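You operate a simulated robot arm through the tools that you are given. There is no shell and no other tool. Be economical: measure what you need, move in short steps, check, and stop when the job is done.

You run a simulated robot arm. Do the job below in one go: nothing can be reset, and whatever is moved stays where it is left.

## Task
Dose the little pink cup as the trial card says; put it back.
Fine: on the thick black ring, under the nozzle, one push of the little green lever a dose, none more; grey swing arm parked again.

Only the result counts: the job must be done as asked and must still hold three seconds after the hand-in. Knocking over, shifting, dropping, spilling or breaking anything else fails it.

## Robot
A 7-joint arm with a two-finger parallel gripper, fixed in place. Base frame: the origin is at the foot of the arm, x ahead of it, y to its left, z up; the work surface is at about z = 0.8. Units: m, degrees, N and s.
With the tool pointing down near the work surface it reaches from about 0.24 to 0.68 m from the base axis. Its first joint turns from -66.0 to 66.0 degrees. Payload 2.4 kg.
Tool frame: the origin (TCP) lies between the finger pads and is the grasp point; the fingertips stand 0.03 m ahead of it; z points along the fingers, y is the line along which they close. The gripper opens to 0.094 m. The fingers are 0.028 m wide and 0.01 m thick; the gripper's body (0.05 by 0.096 m) begins 0.055 m behind the TCP.
Orientation is that of the tool frame in the base frame, as a unit quaternion [w, x, y, z]. With the fingers straight down and closing along the base's y, the tool's x points along the base's -x, its y along +y and its z along -z.

## Interface
- The arm moves only by the tool move_arm. Its argument "motion" is a list of rows, each a list of 3 entries, a list of its own where there are three numbers: the closure, from 0 (fully open) to 1 (shut), then the shift along the tool's x, y, z in m, then the turn, a rotation vector about the tool's x, y, z in degrees. In form: [[hand, [tx, ty, tz], [wx, wy, wz]], ...]. A call has 1 to 10 rows; each row is the pose to reach, as a shift and turn from the pose commanded when the call began, along the tool's axes at that moment. Rows are played at 5 a second. More than 0.05 m and 8.6 degrees between two rows, or a gripper value outside its range, and nothing of the call is played. Where a pose cannot be reached the arm comes as near as it can. A force on the tool above 90 N (or 10 N above the force at the start of the call, whichever is more), or a blocked arm, ends the call early, and 0.2 s more pass. The fingers move at their own pace (about 0.153 m/s each) and stop on an object; they squeeze with about 30 N. The grip force told is the motor's: it shows also when the fingers shut on nothing. Time passes only in rows, and 0.2 s behind the last, so rows that repeat a pose let the fingers close. The reply holds the time, the measured pose of the TCP, the force on the tool along the base axes, the opening and the grip force, in the units named above and with some noise, and new pictures: "pictures" is both (left out), scene, wrist or none.
- Cameras (640 x 400 px; columns grow to the right, rows downward): "scene" is fixed at [0.0272, 0.466, 1.448]; the picture's right is [-0.81, -0.59, 0.00], its down [-0.39, 0.53, -0.75] and it looks along [0.44, -0.61, -0.66] (base axes); focal length 348 px, centre (320, 200). "wrist" rides on the gripper at [0.076, 0.014, -0.102] in the tool frame; the picture's right is [-0.18, 0.98, 0.00], its down [-0.75, -0.14, -0.64] and it looks along [-0.63, -0.12, 0.77] (tool axes); focal length 243 px, centre (320, 200). There is no depth. A picture from a camera that has moved, and an enlarged one, comes with that camera's place and axes in the base frame and with its lens. The place of the scene camera against the robot may be out by one fixed shift of up to 0.018 m in any direction.
- close_up(camera, box): a new picture of the part [left, top, right, bottom] of that camera's present view, enlarged. No time passes.
- job_done(): hands the job in; it is judged then, once.

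Work in short steps. Places have to be worked out from the pictures, the camera data and where the tool is seen: move nearer, look again, correct. Check each grasp and each placing, and mend what went wrong. You have 120 turns and 200 pictures in all, those below and enlarged ones among them. Open the gripper and draw the arm clear of the work before you hand the job in, unless the task says otherwise; then end with one line.

The tools are called by a JSON object that holds its "method" and its "body". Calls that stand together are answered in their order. move_arm: Moves the arm, as the interface text tells. Its arguments: {"type":"object","properties":{"motion":{"type":"array","items":{"type":"array"}},"pictures":{"type":"string","enum":["both","scene","wrist","none"]}},"required":["motion"]} The other tools are called the same way: close_up (camera, box) takes an enlarged picture of a part of a camera's view; job_done () hands the job in.

At the start:

```text
t: 0.0
tool_pos: [0.3265, 0.187, 1.0887]
tool_rot: [0.001, 0.0, 1.0, 0.0]
force: [0.6, 0.4, 0.3]
finger_gap: 0.0939
finger_force: 0.0
```

scene: 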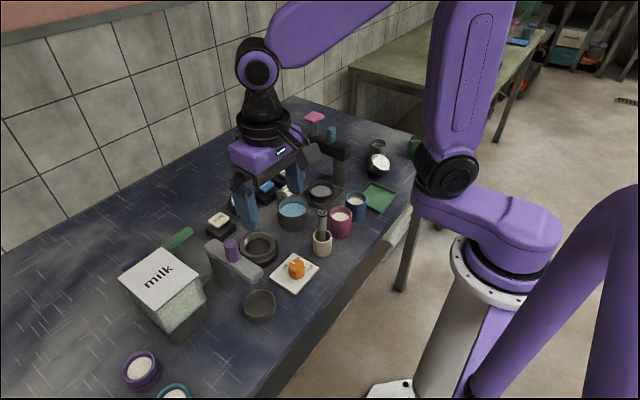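
wrist: 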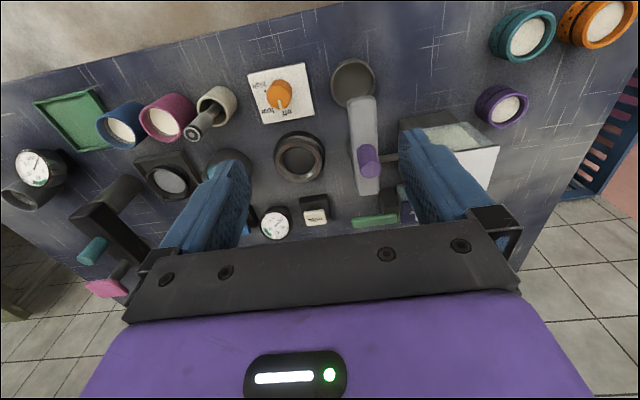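

The scene is crowded, so I start with enlarged views to identify the cup, card, ring, lever and swing arm.

{"method": "close_up", "body": {"camera": "scene", "box": [180, 170, 340, 330]}}

{"method": "close_up", "body": {"camera": "scene", "box": [270, 100, 430, 240]}}

{"method": "close_up", "body": {"camera": "wrist", "box": [0, 60, 240, 300]}}

{"method": "close_up", "body": {"camera": "wrist", "box": [220, 40, 520, 240]}}

```text
2.50 times, centred on (260, 250) of scene
camera zoom: at [0.0272, 0.466, 1.448], right [-0.81, -0.59, 0.0], down [-0.39, 0.53, -0.75], along [0.44, -0.61, -0.66], focal length 870 px, centre (470, 75)
```

zoom: 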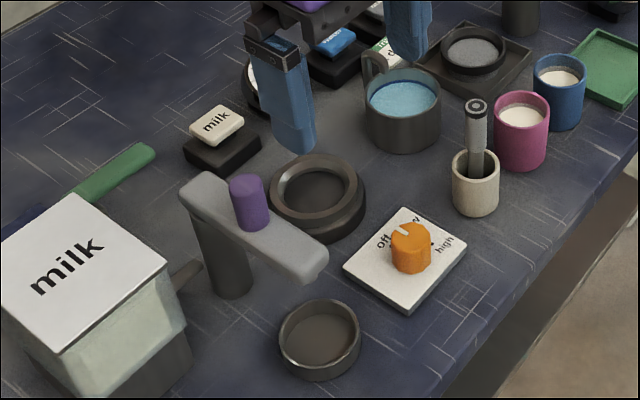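

```text
2.86 times, centred on (350, 170) of scene
camera zoom: at [0.0272, 0.466, 1.448], right [-0.81, -0.59, 0.0], down [-0.39, 0.53, -0.75], along [0.44, -0.61, -0.66], focal length 994 px, centre (234, 286)
```

zoom: 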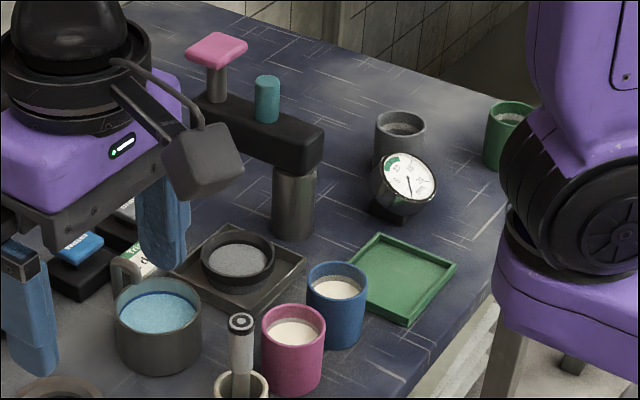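

```text
1.67 times, centred on (120, 180) of wrist
camera zoom: at [0.2493, 0.2014, 1.1919], right [0.18, 0.98, 0.0], down [0.75, -0.14, 0.64], along [0.63, -0.12, -0.77], focal length 404 px, centre (653, 233)
```

zoom: 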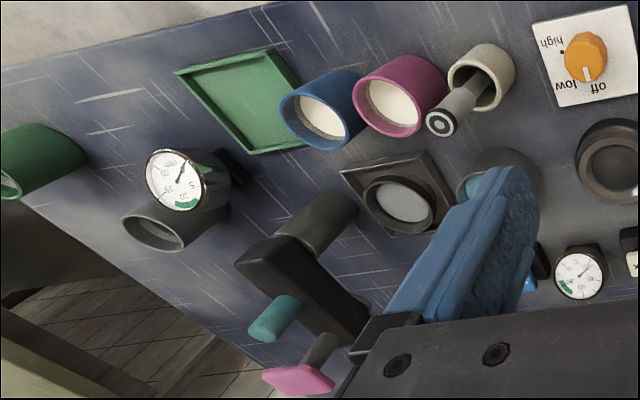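

```text
2.00 times, centred on (370, 140) of wrist
camera zoom: at [0.2493, 0.2014, 1.1919], right [0.18, 0.98, 0.0], down [0.75, -0.14, 0.64], along [0.63, -0.12, -0.77], focal length 485 px, centre (220, 320)
```

zoom: 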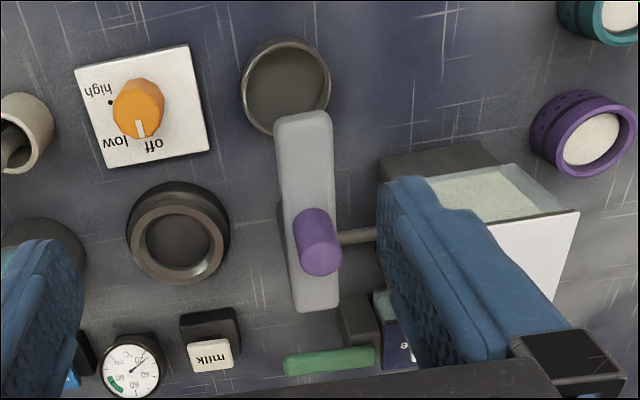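

The magenta cup, thick black ring, grey arm with purple handle and green lever are visible; the card isn't. I raise the hand to uncover the hidden area.

{"method": "move_arm", "body": {"motion": [[0, [0, 0, -0.05], [0, 0, 0]], [0, [0, 0, -0.1], [0, 0, 0]], [0, [-0.03, 0, -0.15], [0, 0, 0]], [0, [-0.06, 0, -0.18], [0, 0, 0]]]}}

{"method": "close_up", "body": {"camera": "scene", "box": [160, 140, 320, 240]}}

{"method": "close_up", "body": {"camera": "scene", "box": [80, 200, 320, 400]}}

```text
refused: row 3 steps farther than a row can; nothing moved
```

```text
4.00 times, centred on (240, 190) of scene
camera zoom: at [0.0272, 0.466, 1.448], right [-0.81, -0.59, 0.0], down [-0.39, 0.53, -0.75], along [0.44, -0.61, -0.66], focal length 1392 px, centre (640, 240)
```

zoom: 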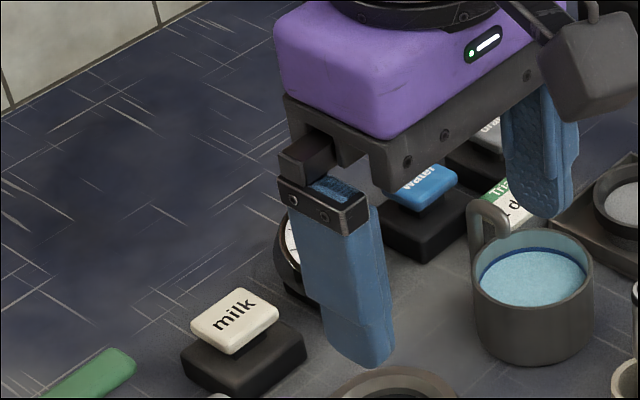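

```text
2.00 times, centred on (200, 300) of scene
camera zoom: at [0.0272, 0.466, 1.448], right [-0.81, -0.59, 0.0], down [-0.39, 0.53, -0.75], along [0.44, -0.61, -0.66], focal length 696 px, centre (560, 0)
```

zoom: 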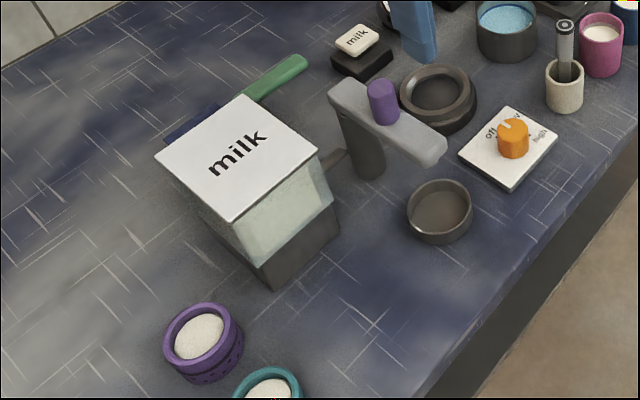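

The green/white "Tri…" card stands beyond the blue pot. I raise the hand in smaller steps to read it.

{"method": "move_arm", "body": {"motion": [[0, [0, 0, -0.045], [0, 0, 0]], [0, [0, 0, -0.09], [0, 0, 0]], [0, [0, 0, -0.13], [0, 0, 0]], [0, [0, 0, -0.17], [0, 0, 0]], [0, [0, 0, -0.17], [0, 0, 0]]]}}

{"method": "close_up", "body": {"camera": "scene", "box": [240, 160, 340, 220]}}

```text
t: 1.2
tool_pos: [0.3255, 0.1883, 1.2615]
tool_rot: [0.0, 0.0, 1.0, 0.001]
force: [0.4, 0.5, -0.9]
finger_gap: 0.0937
finger_force: 0.1
camera wrist: at [0.2491, 0.2019, 1.363], right [0.18, 0.98, 0.0], down [0.75, -0.14, 0.64], along [0.63, -0.12, -0.77], focal length 243 px, centre (320, 200)
```

scene: 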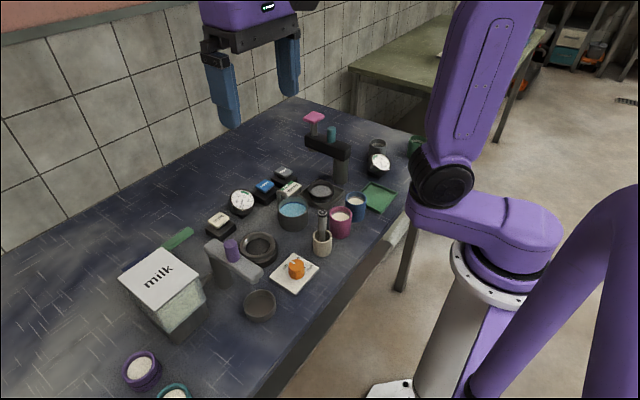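
wrist: 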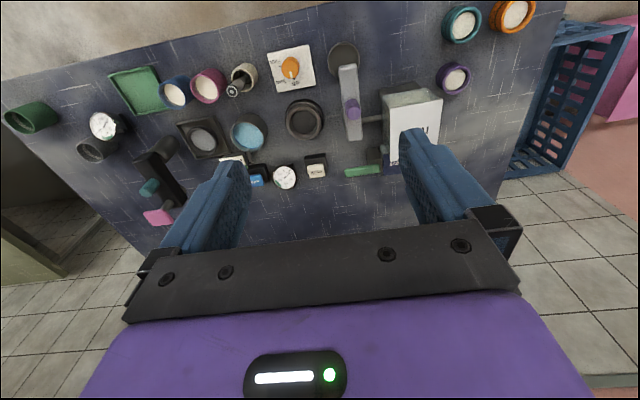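

```text
6.40 times, centred on (290, 190) of scene
camera zoom: at [0.0272, 0.466, 1.448], right [-0.81, -0.59, 0.0], down [-0.39, 0.53, -0.75], along [0.44, -0.61, -0.66], focal length 2228 px, centre (512, 264)
```

zoom: 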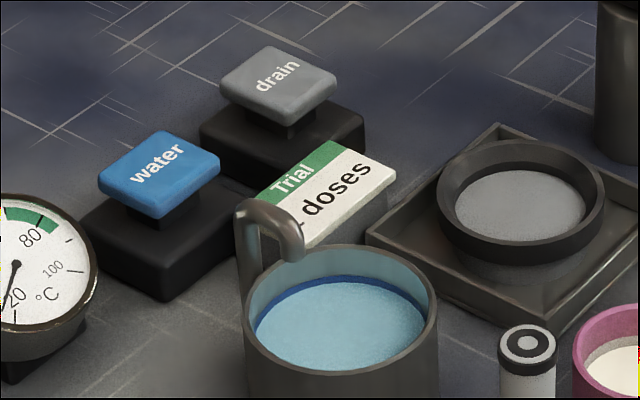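

The number is hidden behind the spout. I shift the hand toward -y so the card comes between the fingers in the wrist view.

{"method": "move_arm", "body": {"motion": [[0, [0, -0.045, 0], [0, 0, 0]], [0, [0, -0.09, 0.03], [0, 0, 0]], [0, [0, -0.13, 0.05], [0, 0, 0]], [0, [0, -0.13, 0.05], [0, 0, 0]]]}}

{"method": "close_up", "body": {"camera": "wrist", "box": [240, 120, 400, 220]}}

```text
refused: row 2 steps farther than a row can; nothing moved
```

```text
4.00 times, centred on (320, 170) of wrist
camera zoom: at [0.2491, 0.2019, 1.363], right [0.18, 0.98, 0.0], down [0.75, -0.14, 0.64], along [0.63, -0.12, -0.77], focal length 970 px, centre (320, 320)
```

zoom: 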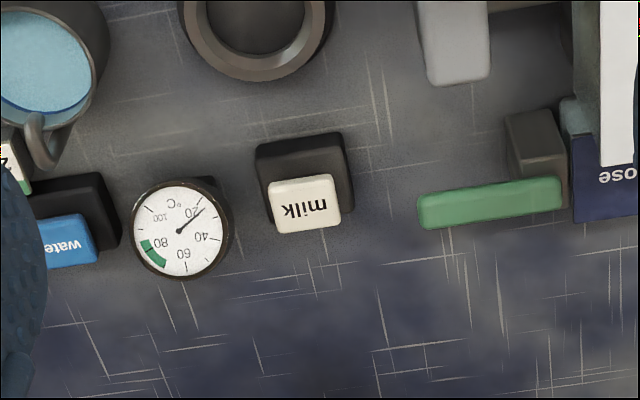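

Step was too long; I repeat the sideways move in smaller rows.

{"method": "move_arm", "body": {"motion": [[0, [0, -0.04, 0.01], [0, 0, 0]], [0, [0, -0.08, 0.03], [0, 0, 0]], [0, [0, -0.12, 0.05], [0, 0, 0]], [0, [0, -0.14, 0.07], [0, 0, 0]], [0, [0, -0.14, 0.07], [0, 0, 0]]], "pictures": "wrist"}}

{"method": "close_up", "body": {"camera": "wrist", "box": [240, 120, 400, 220]}}

```text
t: 2.4
tool_pos: [0.3257, 0.0474, 1.1898]
tool_rot: [0.0, 0.0, 1.0, 0.0]
force: [0.1, -0.2, 0.2]
finger_gap: 0.0941
finger_force: 0.0
camera wrist: at [0.2481, 0.0614, 1.2914], right [0.18, 0.98, 0.0], down [0.75, -0.14, 0.64], along [0.63, -0.12, -0.77], focal length 243 px, centre (320, 200)
```

wrist: 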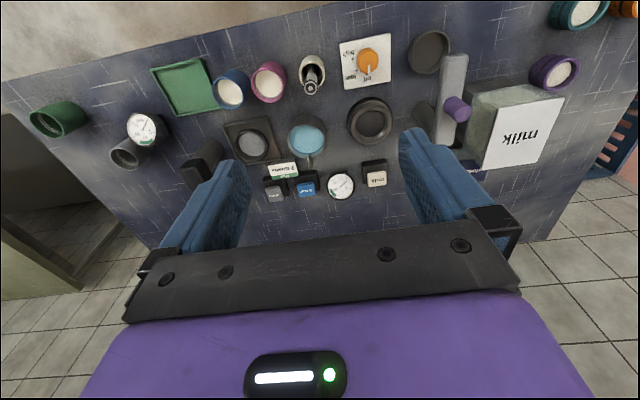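

```text
4.00 times, centred on (320, 170) of wrist
camera zoom: at [0.2481, 0.0614, 1.2914], right [0.18, 0.98, 0.0], down [0.75, -0.14, 0.64], along [0.63, -0.12, -0.77], focal length 970 px, centre (320, 320)
```

zoom: 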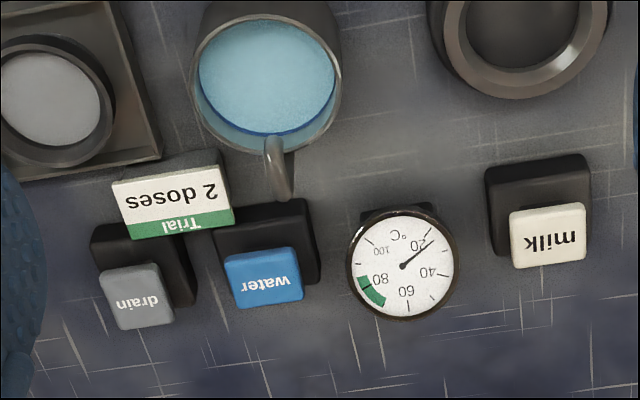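

The card says 2 doses. Ring is near (0.451, 0.124); the pink cup near (0.34, -0.04). I lower nearer the swing arm and ring for a better look.

{"method": "move_arm", "body": {"motion": [[0, [0, 0.04, 0.02], [0, 0, 0]], [0, [0, 0.08, 0.04], [0, 0, 0]], [0, [0, 0.1, 0.08], [0, 0, 0]], [0, [0.0, 0.1, 0.12], [0, 0, 0]], [0, [0.0, 0.1, 0.12], [0, 0, 0]]]}}

{"method": "close_up", "body": {"camera": "wrist", "box": [260, 40, 500, 190]}}

{"method": "close_up", "body": {"camera": "scene", "box": [120, 200, 320, 325]}}

```text
t: 3.6
tool_pos: [0.3248, 0.1466, 1.0693]
tool_rot: [0.001, 0.0, 1.0, 0.0]
force: [0.1, 0.5, 0.2]
finger_gap: 0.0941
finger_force: 0.0
camera wrist: at [0.2493, 0.1613, 1.1721], right [0.18, 0.98, 0.0], down [0.75, -0.14, 0.64], along [0.63, -0.12, -0.77], focal length 243 px, centre (320, 200)
```

scene: 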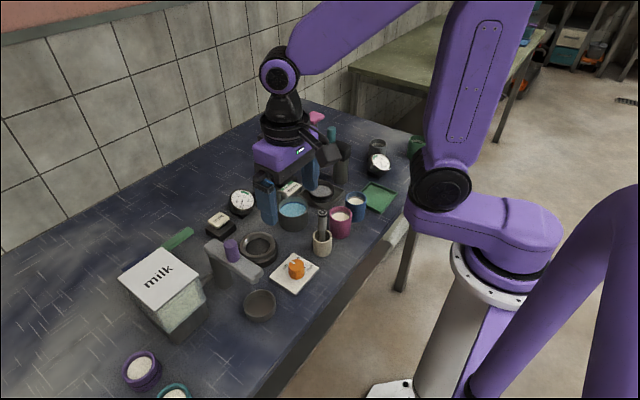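
wrist: 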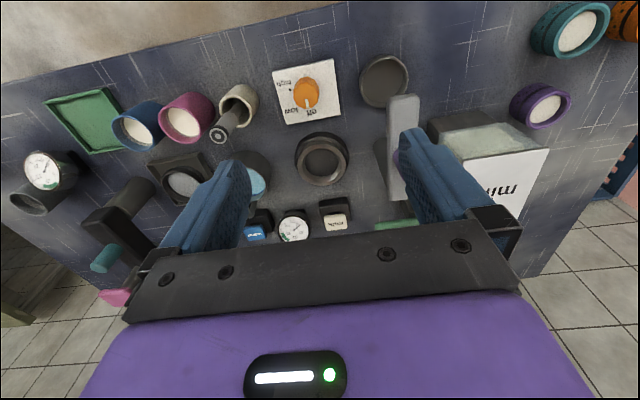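

```text
2.67 times, centred on (380, 115) of wrist
camera zoom: at [0.2493, 0.1613, 1.1721], right [0.18, 0.98, 0.0], down [0.75, -0.14, 0.64], along [0.63, -0.12, -0.77], focal length 647 px, centre (160, 427)
```

zoom: 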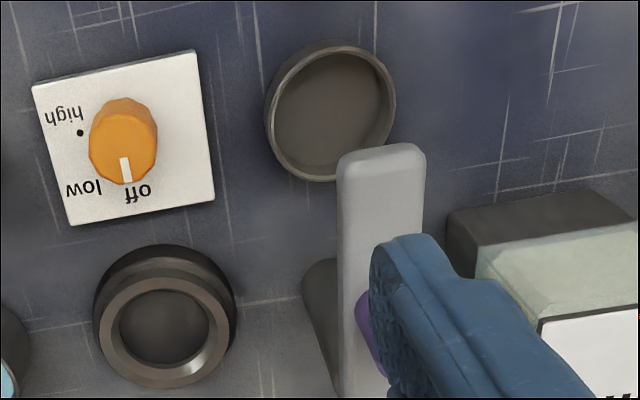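

```text
3.20 times, centred on (220, 262) of scene
camera zoom: at [0.0272, 0.466, 1.448], right [-0.81, -0.59, 0.0], down [-0.39, 0.53, -0.75], along [0.44, -0.61, -0.66], focal length 1114 px, centre (640, 0)
```

zoom: 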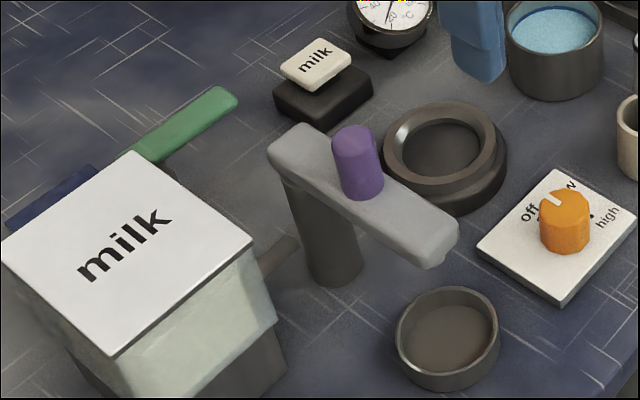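

Swing arm pivots near (0.46, 0.23) with the nozzle about 0.1 m out, top about z 0.90; ring is 90° round from the parked spot. For the cup I yaw −90° (fingers closing along x, clear of the blue cup and pestle) while moving above it.

{"method": "move_arm", "body": {"motion": [[0, [0, -0.02, 0], [0, 0, -8.5]], [0, [0, -0.04, 0], [0, 0, -17]], [0, [0, -0.06, 0], [0, 0, -25.5]], [0, [0, -0.08, 0], [0, 0, -34]], [0, [-0.003, -0.1, 0], [0, 0, -42.5]], [0, [-0.006, -0.12, 0], [0, 0, -51]], [0, [-0.009, -0.14, 0], [0, 0, -59.5]], [0, [-0.012, -0.16, 0], [0, 0, -68]], [0, [-0.015, -0.18, 0], [0, 0, -76.5]], [0, [-0.015, -0.19, 0], [0, 0, -85]]], "pictures": "none"}}

{"method": "move_arm", "body": {"motion": [[0, [0, 0, 0], [0, 0, -5]], [0, [0, 0, 0], [0, 0, -5]]]}}

```text
t: 5.8
tool_pos: [0.3413, -0.0429, 1.0704]
tool_rot: [0.001, -0.676, 0.737, 0.0]
force: [-1.0, 0.0, -0.5]
finger_gap: 0.0939
finger_force: 0.1
```

```text
t: 6.4
tool_pos: [0.3421, -0.0419, 1.0702]
tool_rot: [0.001, 0.708, -0.707, 0.0]
force: [-0.1, -0.4, 0.0]
finger_gap: 0.0938
finger_force: 0.1
camera wrist: at [0.3267, -0.1188, 1.1722], right [-0.98, 0.18, 0.0], down [0.14, 0.75, 0.64], along [0.12, 0.63, -0.77], focal length 243 px, centre (320, 200)
```

scene: 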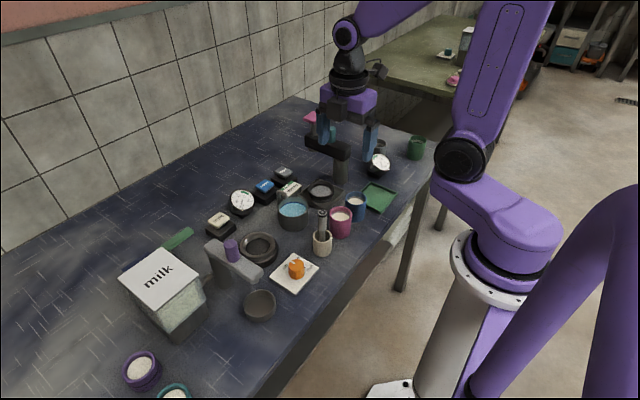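
wrist: 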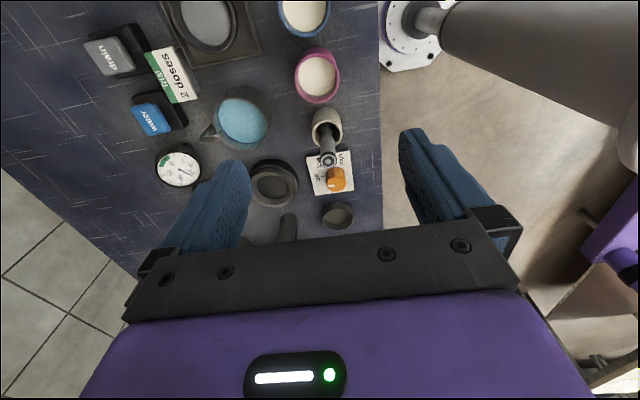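

From several views the cup rim centre is about (0.344, -0.049), rim z about 0.845. I centre and lower to about z 0.93, then look again.

{"method": "move_arm", "body": {"motion": [[0, [0.007, -0.002, 0.045], [0, 0, 0]], [0, [0.007, -0.002, 0.09], [0, 0, 0]], [0, [0.007, -0.002, 0.14], [0, 0, 0]], [0, [0.007, -0.002, 0.14], [0, 0, 0]]]}}

{"method": "close_up", "body": {"camera": "scene", "box": [280, 160, 420, 250]}}

```text
t: 7.4
tool_pos: [0.3422, -0.0504, 0.9289]
tool_rot: [0.001, 0.708, -0.706, 0.0]
force: [-0.2, -1.2, 0.1]
finger_gap: 0.094
finger_force: 0.1
camera wrist: at [0.3274, -0.1262, 1.0319], right [-0.98, 0.18, 0.0], down [0.14, 0.75, 0.64], along [0.12, 0.63, -0.77], focal length 243 px, centre (320, 200)
```

scene: 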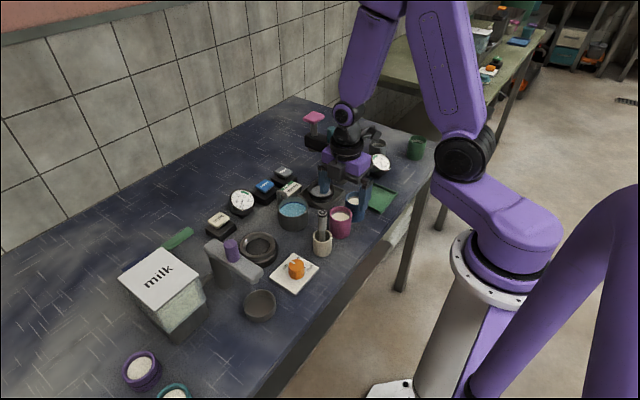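
wrist: 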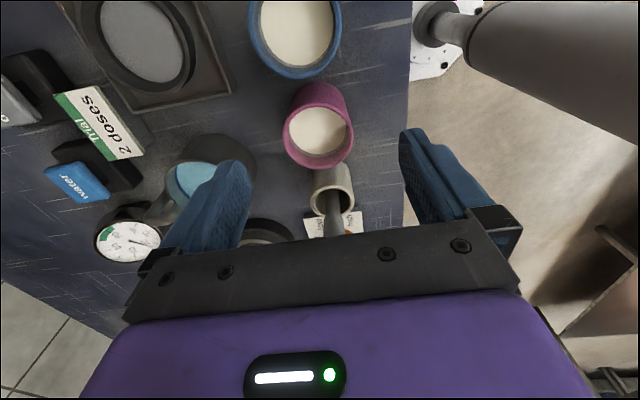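

```text
4.44 times, centred on (350, 205) of scene
camera zoom: at [0.0272, 0.466, 1.448], right [-0.81, -0.59, 0.0], down [-0.39, 0.53, -0.75], along [0.44, -0.61, -0.66], focal length 1547 px, centre (187, 178)
```

zoom: 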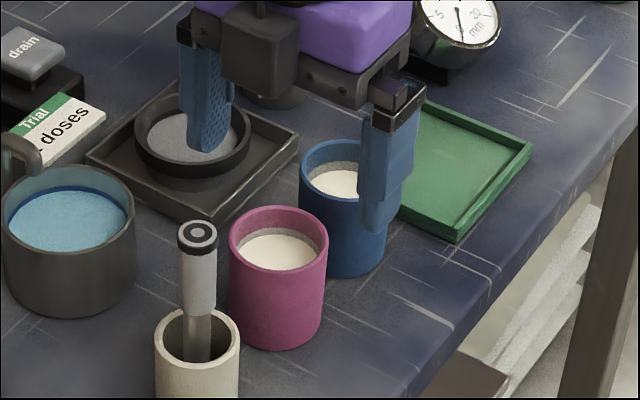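

Cup: centre (0.344, -0.048), diameter about 0.052, rim about z 0.865. Descending to z 0.85 with the jaws open around it, then checking before closing.

{"method": "move_arm", "body": {"motion": [[0, [-0.002, -0.002, 0.03], [0, 0, 0]], [0, [-0.002, -0.002, 0.055], [0, 0, 0]], [0, [-0.002, -0.002, 0.078], [0, 0, 0]], [0, [-0.002, -0.002, 0.078], [0, 0, 0]]]}}

{"method": "close_up", "body": {"camera": "scene", "box": [280, 160, 420, 250]}}

```text
t: 8.4
tool_pos: [0.3452, -0.0484, 0.8529]
tool_rot: [0.0, 0.707, -0.707, 0.0]
force: [0.0, 0.0, -0.4]
finger_gap: 0.094
finger_force: 0.1
camera wrist: at [0.3303, -0.1239, 0.9546], right [-0.98, 0.18, 0.0], down [0.14, 0.75, 0.64], along [0.12, 0.63, -0.77], focal length 243 px, centre (320, 200)
```

scene: 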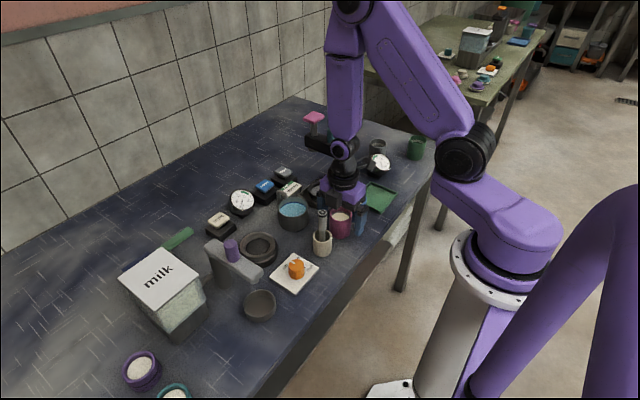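
wrist: 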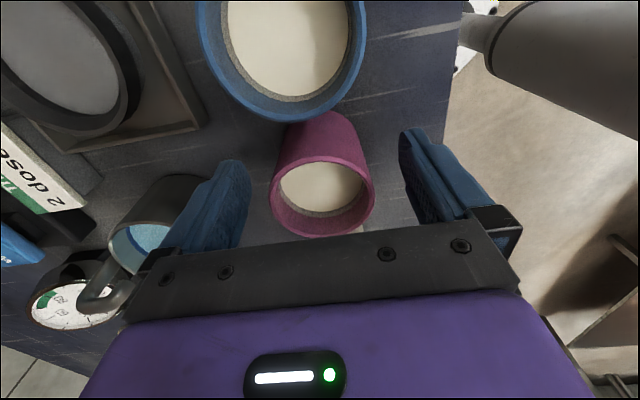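

```text
4.44 times, centred on (350, 205) of scene
camera zoom: at [0.0272, 0.466, 1.448], right [-0.81, -0.59, 0.0], down [-0.39, 0.53, -0.75], along [0.44, -0.61, -0.66], focal length 1547 px, centre (187, 178)
```

zoom: 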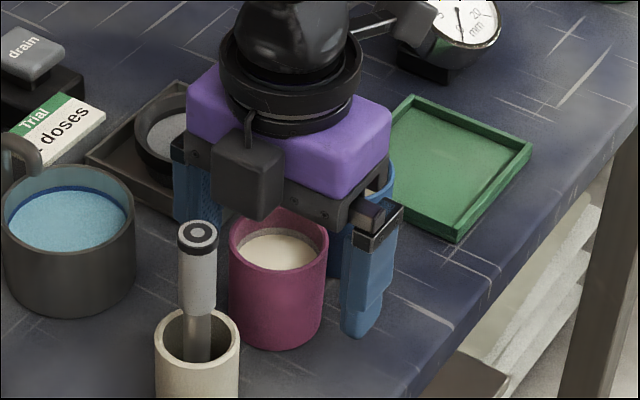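

Fingers straddle the cup cleanly. I close and let the fingers settle.

{"method": "move_arm", "body": {"motion": [[0, [-0.002, 0.001, 0.0], [0, 0, 0]], [0.5, [-0.002, 0.001, 0], [0, 0, 0]], [1, [-0.002, 0.001, 0], [0, 0, 0]], [1, [-0.002, 0.001, 0], [0, 0, 0]]], "pictures": "wrist"}}

```text
t: 9.4
tool_pos: [0.3439, -0.0465, 0.8532]
tool_rot: [0.001, -0.707, 0.707, 0.0]
force: [0.7, -0.7, -0.5]
finger_gap: 0.0513
finger_force: 29.2
camera wrist: at [0.3295, -0.122, 0.9546], right [-0.98, 0.18, 0.0], down [0.14, 0.75, 0.64], along [0.12, 0.63, -0.77], focal length 243 px, centre (320, 200)
```

wrist: 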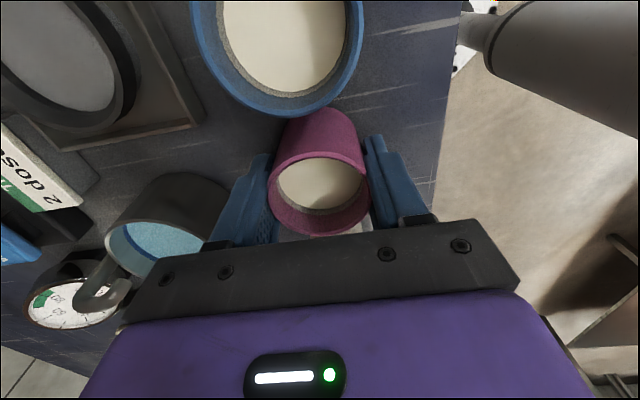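

Gripped (0.0513 gap). Lifting slowly and straight up.

{"method": "move_arm", "body": {"motion": [[1, [0, 0, -0.005], [0, 0, 0]], [1, [0, 0, -0.015], [0, 0, 0]], [1, [0, 0, -0.03], [0, 0, 0]], [1, [0, 0, -0.05], [0, 0, 0]], [1, [0, 0, -0.07], [0, 0, 0]], [1, [0, 0, -0.09], [0, 0, 0]], [1, [0, 0, -0.11], [0, 0, 0]], [1, [0, 0, -0.125], [0, 0, 0]], [1, [0, 0, -0.135], [0, 0, 0]], [1, [0, 0, -0.14], [0, 0, 0]]]}}

{"method": "close_up", "body": {"camera": "scene", "box": [240, 130, 420, 250]}}

```text
t: 11.6
tool_pos: [0.3447, -0.0455, 0.9916]
tool_rot: [0.0, -0.707, 0.707, 0.0]
force: [0.7, -0.7, -1.8]
finger_gap: 0.0516
finger_force: 29.8
camera wrist: at [0.3294, -0.1225, 1.0939], right [-0.98, 0.18, 0.0], down [0.14, 0.75, 0.64], along [0.12, 0.63, -0.77], focal length 243 px, centre (320, 200)
```

scene: 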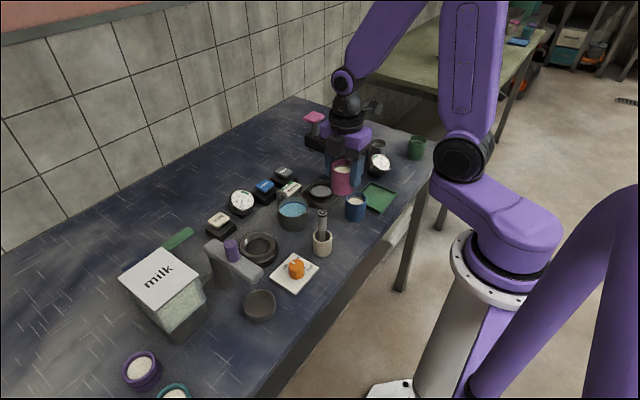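
wrist: 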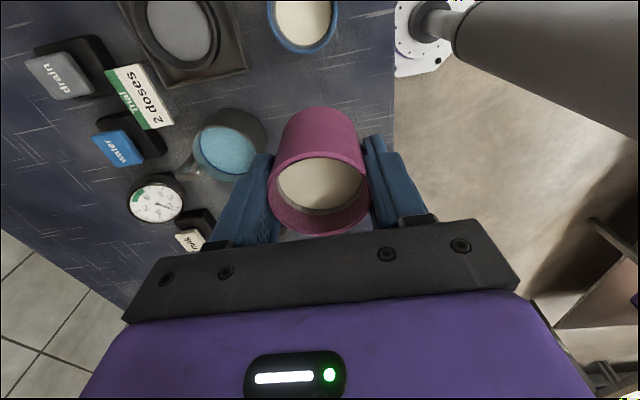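

```text
3.33 times, centred on (330, 190) of scene
camera zoom: at [0.0272, 0.466, 1.448], right [-0.81, -0.59, 0.0], down [-0.39, 0.53, -0.75], along [0.44, -0.61, -0.66], focal length 1160 px, centre (287, 233)
```

zoom: 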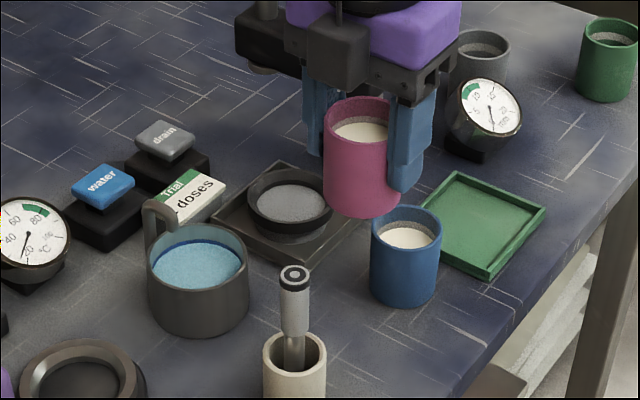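

Cup is held upright. Moving smoothly over the ring at this height.

{"method": "move_arm", "body": {"motion": [[1, [-0.005, -0.003, 0], [0, 0, 0]], [1, [-0.017, -0.011, 0], [0, 0, 0]], [1, [-0.037, -0.024, 0], [0, 0, 0]], [1, [-0.06, -0.038, 0], [0, 0, 0]], [1, [-0.084, -0.053, 0], [0, 0, 0]], [1, [-0.108, -0.069, 0], [0, 0, 0]], [1, [-0.13, -0.083, 0], [0, 0, 0]], [1, [-0.149, -0.095, 0], [0, 0, 0]], [1, [-0.161, -0.103, 0], [0, 0, 0]], [1, [-0.1655, -0.106, 0], [0, 0, 0]]]}}

{"method": "close_up", "body": {"camera": "scene", "box": [180, 170, 340, 270]}}

```text
t: 13.8
tool_pos: [0.45, 0.1204, 0.9916]
tool_rot: [0.0, 0.708, -0.706, 0.0]
force: [1.1, -0.5, -1.7]
finger_gap: 0.0516
finger_force: 29.6
camera wrist: at [0.4353, 0.044, 1.0939], right [-0.98, 0.18, 0.0], down [0.14, 0.75, 0.64], along [0.12, 0.63, -0.77], focal length 243 px, centre (320, 200)
```

scene: 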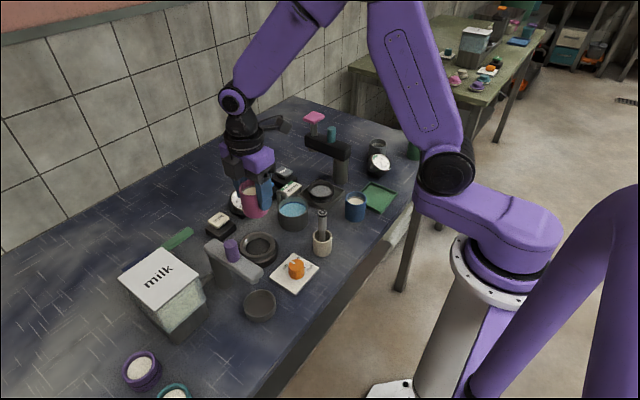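
wrist: 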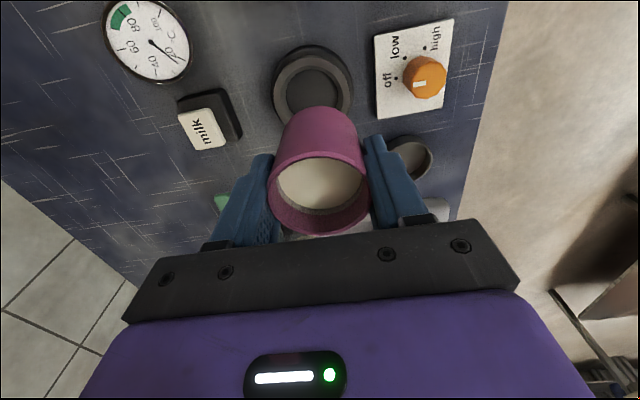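

```text
4.00 times, centred on (260, 220) of scene
camera zoom: at [0.0272, 0.466, 1.448], right [-0.81, -0.59, 0.0], down [-0.39, 0.53, -0.75], along [0.44, -0.61, -0.66], focal length 1392 px, centre (560, 120)
```

zoom: 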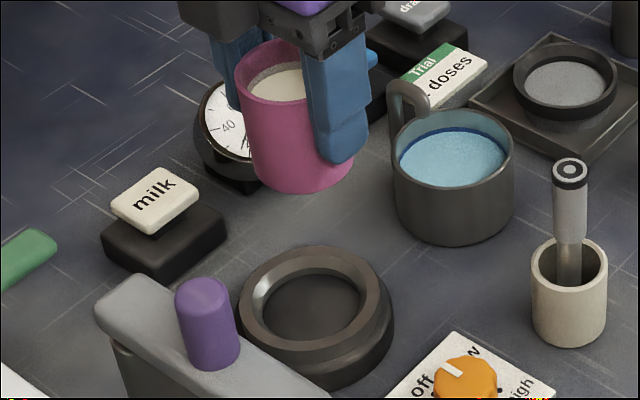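

The cup is above the ring but I want the ring centre and recess depth more exactly; enlarging.

{"method": "close_up", "body": {"camera": "wrist", "box": [240, 30, 400, 130]}}

{"method": "close_up", "body": {"camera": "scene", "box": [220, 215, 300, 265]}}

```text
4.00 times, centred on (320, 80) of wrist
camera zoom: at [0.4353, 0.044, 1.0939], right [-0.98, 0.18, 0.0], down [0.14, 0.75, 0.64], along [0.12, 0.63, -0.77], focal length 970 px, centre (320, 680)
```

zoom: 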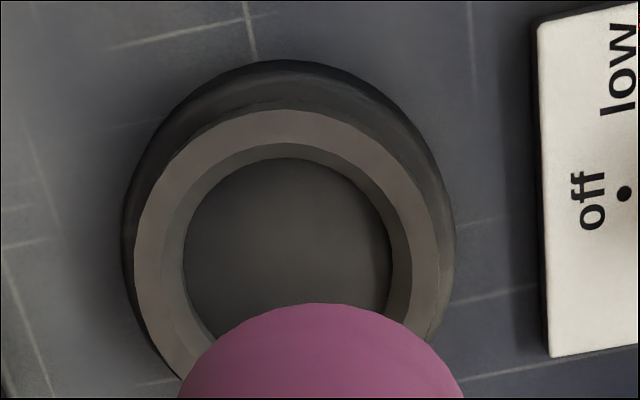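

```text
8.00 times, centred on (260, 240) of scene
camera zoom: at [0.0272, 0.466, 1.448], right [-0.81, -0.59, 0.0], down [-0.39, 0.53, -0.75], along [0.44, -0.61, -0.66], focal length 2785 px, centre (800, -120)
```

zoom: 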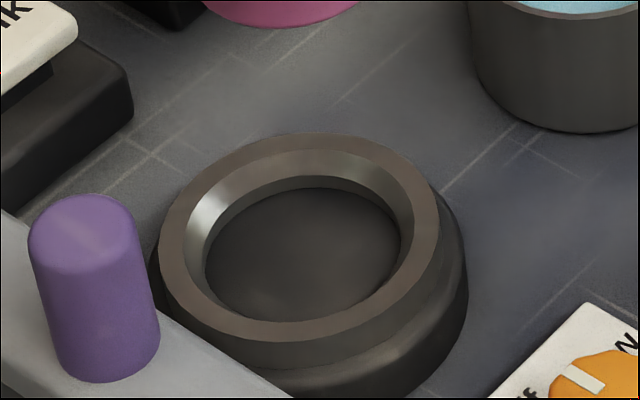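

Ring: top z about 0.83, centre about (0.458, 0.124), with a chamfered seat about 0.057 wide for the 0.0515 cup. I shift slightly and lower until the cup bottom is about 15 mm above the ring, then check.

{"method": "move_arm", "body": {"motion": [[1, [-0.001, -0.003, 0.008], [0, 0, 0]], [1, [-0.003, -0.008, 0.025], [0, 0, 0]], [1, [-0.003, -0.008, 0.045], [0, 0, 0]], [1, [-0.003, -0.008, 0.065], [0, 0, 0]], [1, [-0.003, -0.008, 0.08], [0, 0, 0]], [1, [-0.003, -0.008, 0.09], [0, 0, 0]], [1, [-0.003, -0.008, 0.093], [0, 0, 0]], [1, [-0.003, -0.008, 0.093], [0, 0, 0]]]}}

{"method": "close_up", "body": {"camera": "scene", "box": [210, 190, 310, 270]}}

{"method": "close_up", "body": {"camera": "wrist", "box": [240, 50, 400, 150]}}

```text
t: 15.6
tool_pos: [0.4582, 0.1234, 0.8981]
tool_rot: [0.0, -0.707, 0.707, 0.0]
force: [-0.3, -0.8, -0.4]
finger_gap: 0.0517
finger_force: 30.0
camera wrist: at [0.4431, 0.0467, 1.0009], right [-0.98, 0.18, 0.0], down [0.14, 0.75, 0.64], along [0.12, 0.63, -0.77], focal length 243 px, centre (320, 200)
```

scene: 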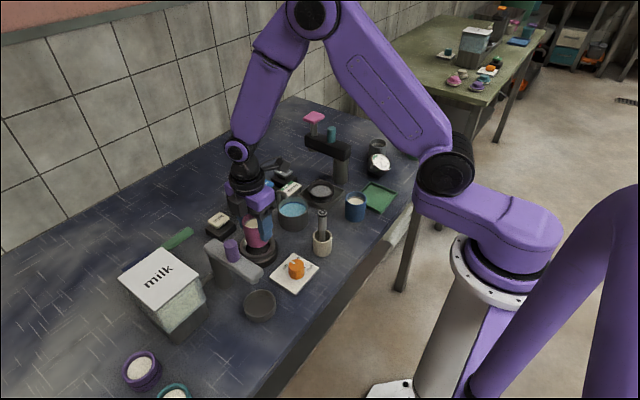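
wrist: 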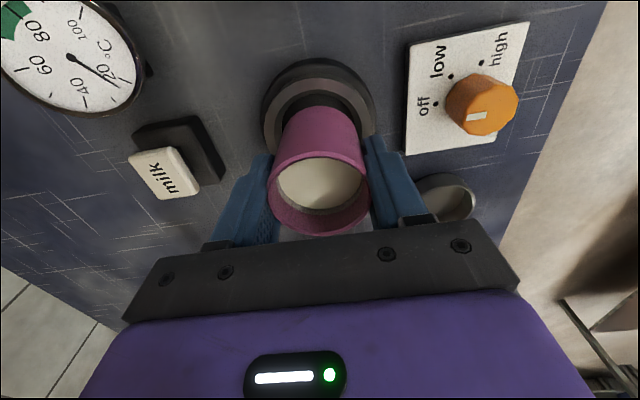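

```text
5.00 times, centred on (260, 230) of scene
camera zoom: at [0.0272, 0.466, 1.448], right [-0.81, -0.59, 0.0], down [-0.39, 0.53, -0.75], along [0.44, -0.61, -0.66], focal length 1740 px, centre (620, 50)
```

zoom: 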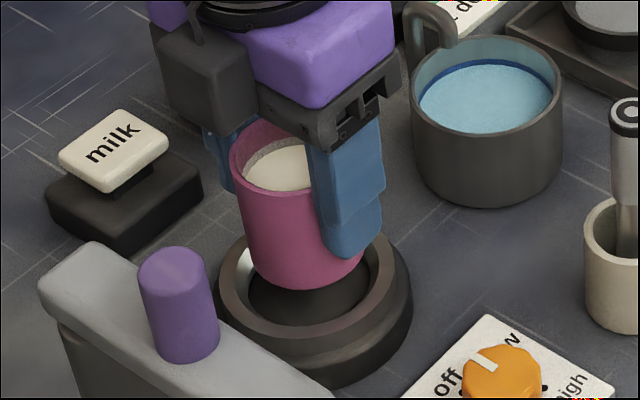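

```text
4.00 times, centred on (320, 100) of wrist
camera zoom: at [0.4431, 0.0467, 1.0009], right [-0.98, 0.18, 0.0], down [0.14, 0.75, 0.64], along [0.12, 0.63, -0.77], focal length 970 px, centre (320, 600)
```

zoom: 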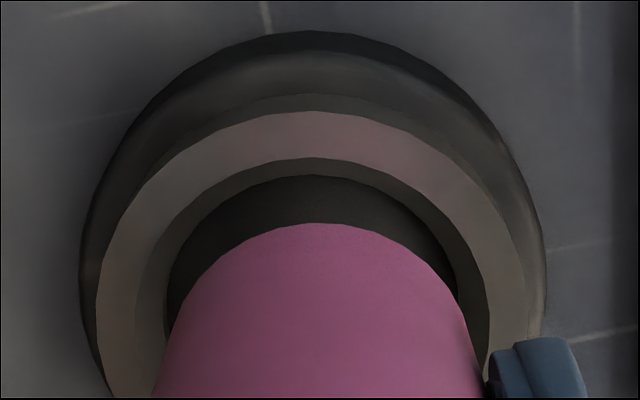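

Cup is nearly centred; ring lies about 3 mm further in +y and 1 mm in +x. I correct and lower 18 mm, watching force.

{"method": "move_arm", "body": {"motion": [[1, [-0.0035, -0.001, 0], [0, 0, 0]], [1, [-0.0035, -0.001, 0.006], [0, 0, 0]], [1, [-0.0035, -0.001, 0.012], [0, 0, 0]], [1, [-0.0035, -0.001, 0.018], [0, 0, 0]], [1, [-0.0035, -0.001, 0.018], [0, 0, 0]]]}}

{"method": "close_up", "body": {"camera": "scene", "box": [210, 190, 310, 270]}}

{"method": "close_up", "body": {"camera": "wrist", "box": [240, 50, 400, 150]}}

```text
t: 16.8
tool_pos: [0.4596, 0.1275, 0.881]
tool_rot: [0.001, 0.707, -0.707, 0.0]
force: [-0.7, -0.8, -0.8]
finger_gap: 0.0515
finger_force: 29.4
camera wrist: at [0.4445, 0.0501, 0.9827], right [-0.98, 0.18, 0.0], down [0.14, 0.75, 0.64], along [0.12, 0.63, -0.77], focal length 243 px, centre (320, 200)
```

scene: 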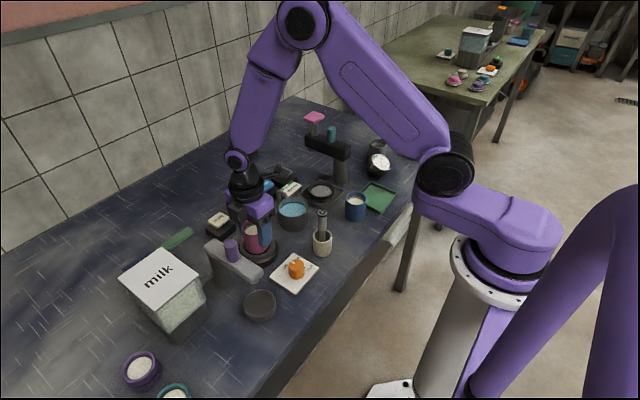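
wrist: 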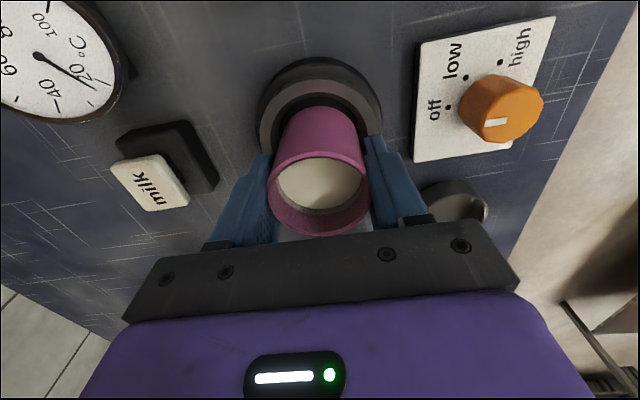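

```text
5.00 times, centred on (260, 230) of scene
camera zoom: at [0.0272, 0.466, 1.448], right [-0.81, -0.59, 0.0], down [-0.39, 0.53, -0.75], along [0.44, -0.61, -0.66], focal length 1740 px, centre (620, 50)
```

zoom: 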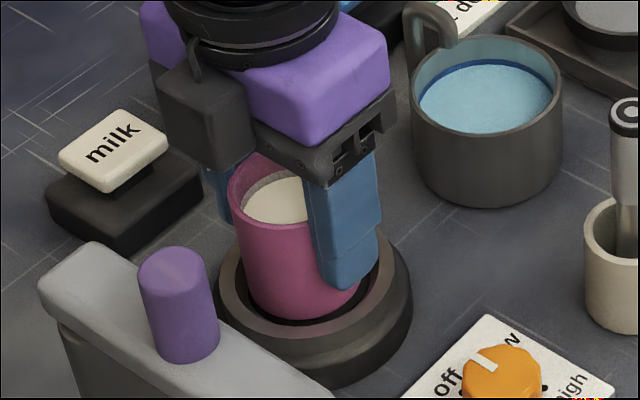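

```text
4.00 times, centred on (320, 100) of wrist
camera zoom: at [0.4445, 0.0501, 0.9827], right [-0.98, 0.18, 0.0], down [0.14, 0.75, 0.64], along [0.12, 0.63, -0.77], focal length 970 px, centre (320, 600)
```

zoom: 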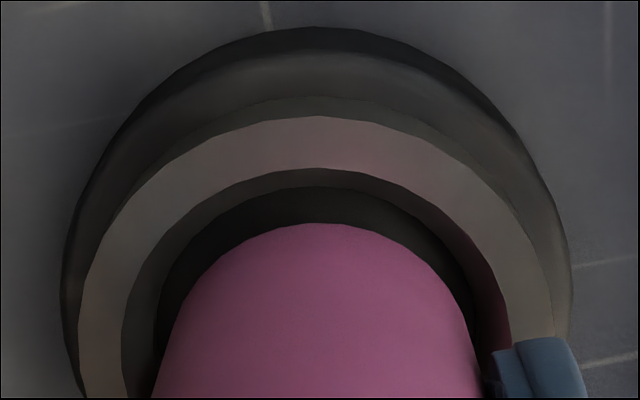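

Well centred and partly in the ring. Lowering slowly until it seats.

{"method": "move_arm", "body": {"motion": [[1, [0, 0, 0.003], [0, 0, 0]], [1, [0, 0, 0.006], [0, 0, 0]], [1, [0, 0, 0.008], [0, 0, 0]], [1, [0, 0, 0.008], [0, 0, 0]]], "pictures": "none"}}

{"method": "close_up", "body": {"camera": "scene", "box": [210, 190, 310, 270]}}

{"method": "close_up", "body": {"camera": "wrist", "box": [240, 50, 400, 150]}}

```text
t: 17.8
tool_pos: [0.4599, 0.1266, 0.8722]
tool_rot: [0.0, 0.707, -0.707, -0.001]
force: [0.0, 0.4, -0.9]
finger_gap: 0.0516
finger_force: 29.8
```

```text
5.00 times, centred on (260, 230) of scene
camera zoom: at [0.0272, 0.466, 1.448], right [-0.81, -0.59, 0.0], down [-0.39, 0.53, -0.75], along [0.44, -0.61, -0.66], focal length 1740 px, centre (620, 50)
```

zoom: 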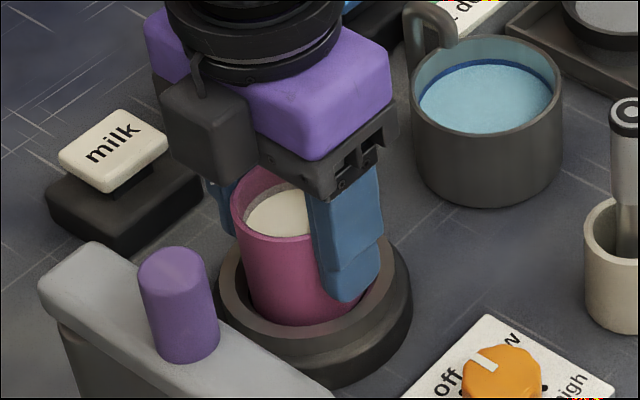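

```text
4.00 times, centred on (320, 100) of wrist
camera zoom: at [0.4444, 0.0501, 0.9749], right [-0.98, 0.18, 0.0], down [0.14, 0.75, 0.64], along [0.12, 0.63, -0.77], focal length 970 px, centre (320, 600)
```

zoom: 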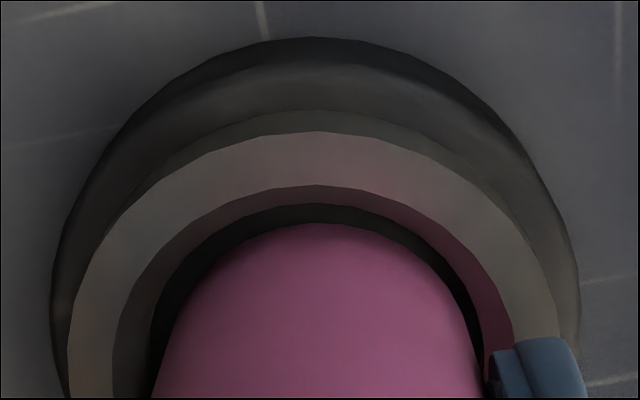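

No contact force yet (cup bottom about 0.819). Continue down a few millimetres.

{"method": "move_arm", "body": {"motion": [[1, [0, 0, 0.002], [0, 0, 0]], [1, [0, 0, 0.004], [0, 0, 0]], [1, [0, 0, 0.005], [0, 0, 0]], [1, [0, 0, 0.005], [0, 0, 0]]], "pictures": "none"}}

{"method": "close_up", "body": {"camera": "wrist", "box": [240, 50, 400, 150]}}

```text
t: 18.8
tool_pos: [0.4604, 0.127, 0.8687]
tool_rot: [-0.001, 0.707, -0.707, 0.001]
force: [-2.3, 1.5, 24.8]
finger_gap: 0.0515
finger_force: 30.0
```

```text
4.00 times, centred on (320, 100) of wrist
camera zoom: at [0.4446, 0.0502, 0.9706], right [-0.98, 0.18, 0.0], down [0.14, 0.75, 0.64], along [0.12, 0.63, -0.77], focal length 970 px, centre (320, 600)
```

zoom: 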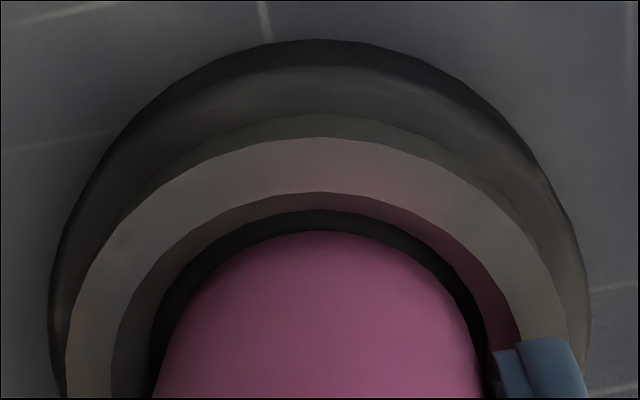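

25 N upward: seated, around cup-bottom z 0.816. I ease off to relieve the press and look before releasing.

{"method": "move_arm", "body": {"motion": [[1, [0, 0, -0.001], [0, 0, 0]], [1, [0, 0, -0.001], [0, 0, 0]]], "pictures": "none"}}

{"method": "close_up", "body": {"camera": "scene", "box": [220, 205, 300, 265]}}

```text
t: 19.4
tool_pos: [0.4585, 0.126, 0.8688]
tool_rot: [0.0, 0.708, -0.707, -0.001]
force: [1.5, 1.6, 4.0]
finger_gap: 0.0516
finger_force: 29.6
```

```text
6.67 times, centred on (260, 235) of scene
camera zoom: at [0.0271, 0.466, 1.448], right [-0.81, -0.59, 0.0], down [-0.39, 0.53, -0.75], along [0.44, -0.61, -0.66], focal length 2320 px, centre (720, -33)
```

zoom: 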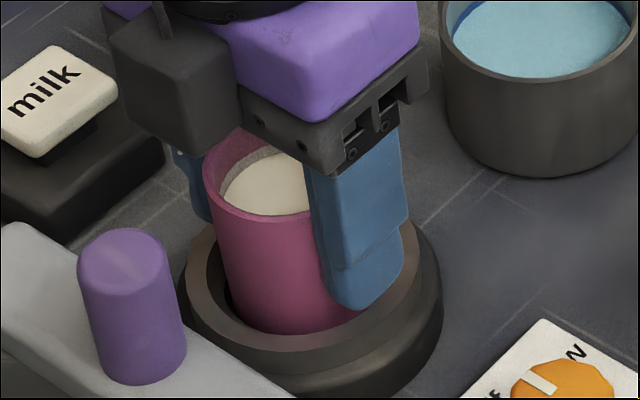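

Seated in the ring. Opening and rising.

{"method": "move_arm", "body": {"motion": [[0.4, [0, 0, 0], [0, 0, 0]], [0.2, [0, 0, 0], [0, 0, 0]], [0, [0, 0, 0], [0, 0, 0]], [0, [0, 0, 0], [0, 0, 0]], [0, [0, 0, -0.02], [0, 0, 0]], [0, [0, 0, -0.06], [0, 0, 0]], [0, [0, 0, -0.1], [0, 0, 0]], [0, [0, 0, -0.14], [0, 0, 0]], [0, [0, 0, -0.14], [0, 0, 0]]]}}

{"method": "close_up", "body": {"camera": "scene", "box": [160, 200, 300, 310]}}

{"method": "close_up", "body": {"camera": "wrist", "box": [220, 50, 420, 230]}}

```text
t: 21.4
tool_pos: [0.4593, 0.1272, 1.008]
tool_rot: [0.0, 0.708, -0.707, -0.001]
force: [0.3, -0.1, 0.2]
finger_gap: 0.0938
finger_force: 0.0
camera wrist: at [0.4444, 0.0506, 1.111], right [-0.98, 0.18, 0.0], down [0.14, 0.75, 0.64], along [0.12, 0.63, -0.77], focal length 243 px, centre (320, 200)
```

scene: 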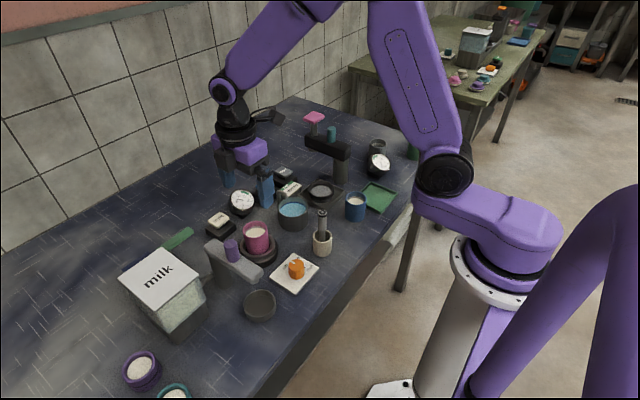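
wrist: 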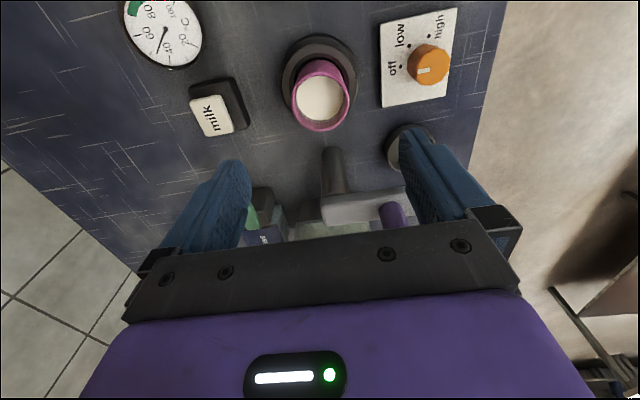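

```text
3.64 times, centred on (230, 255) of scene
camera zoom: at [0.0272, 0.466, 1.448], right [-0.81, -0.59, 0.0], down [-0.39, 0.53, -0.75], along [0.44, -0.61, -0.66], focal length 1266 px, centre (647, 0)
```

zoom: 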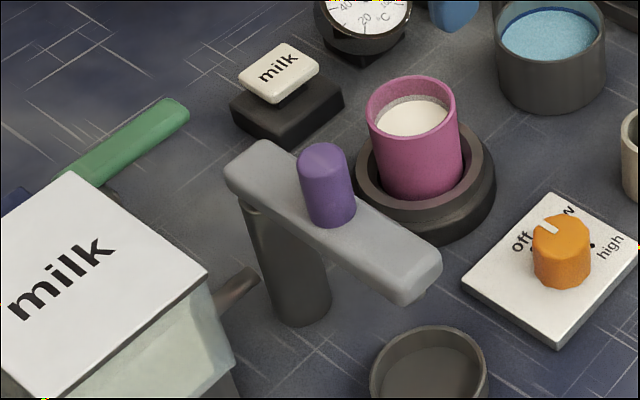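

```text
2.22 times, centred on (320, 140) of wrist
camera zoom: at [0.4444, 0.0506, 1.111], right [-0.98, 0.18, 0.0], down [0.14, 0.75, 0.64], along [0.12, 0.63, -0.77], focal length 539 px, centre (320, 333)
```

zoom: 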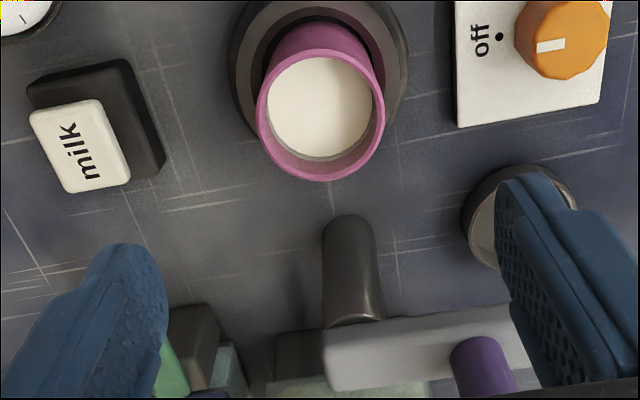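

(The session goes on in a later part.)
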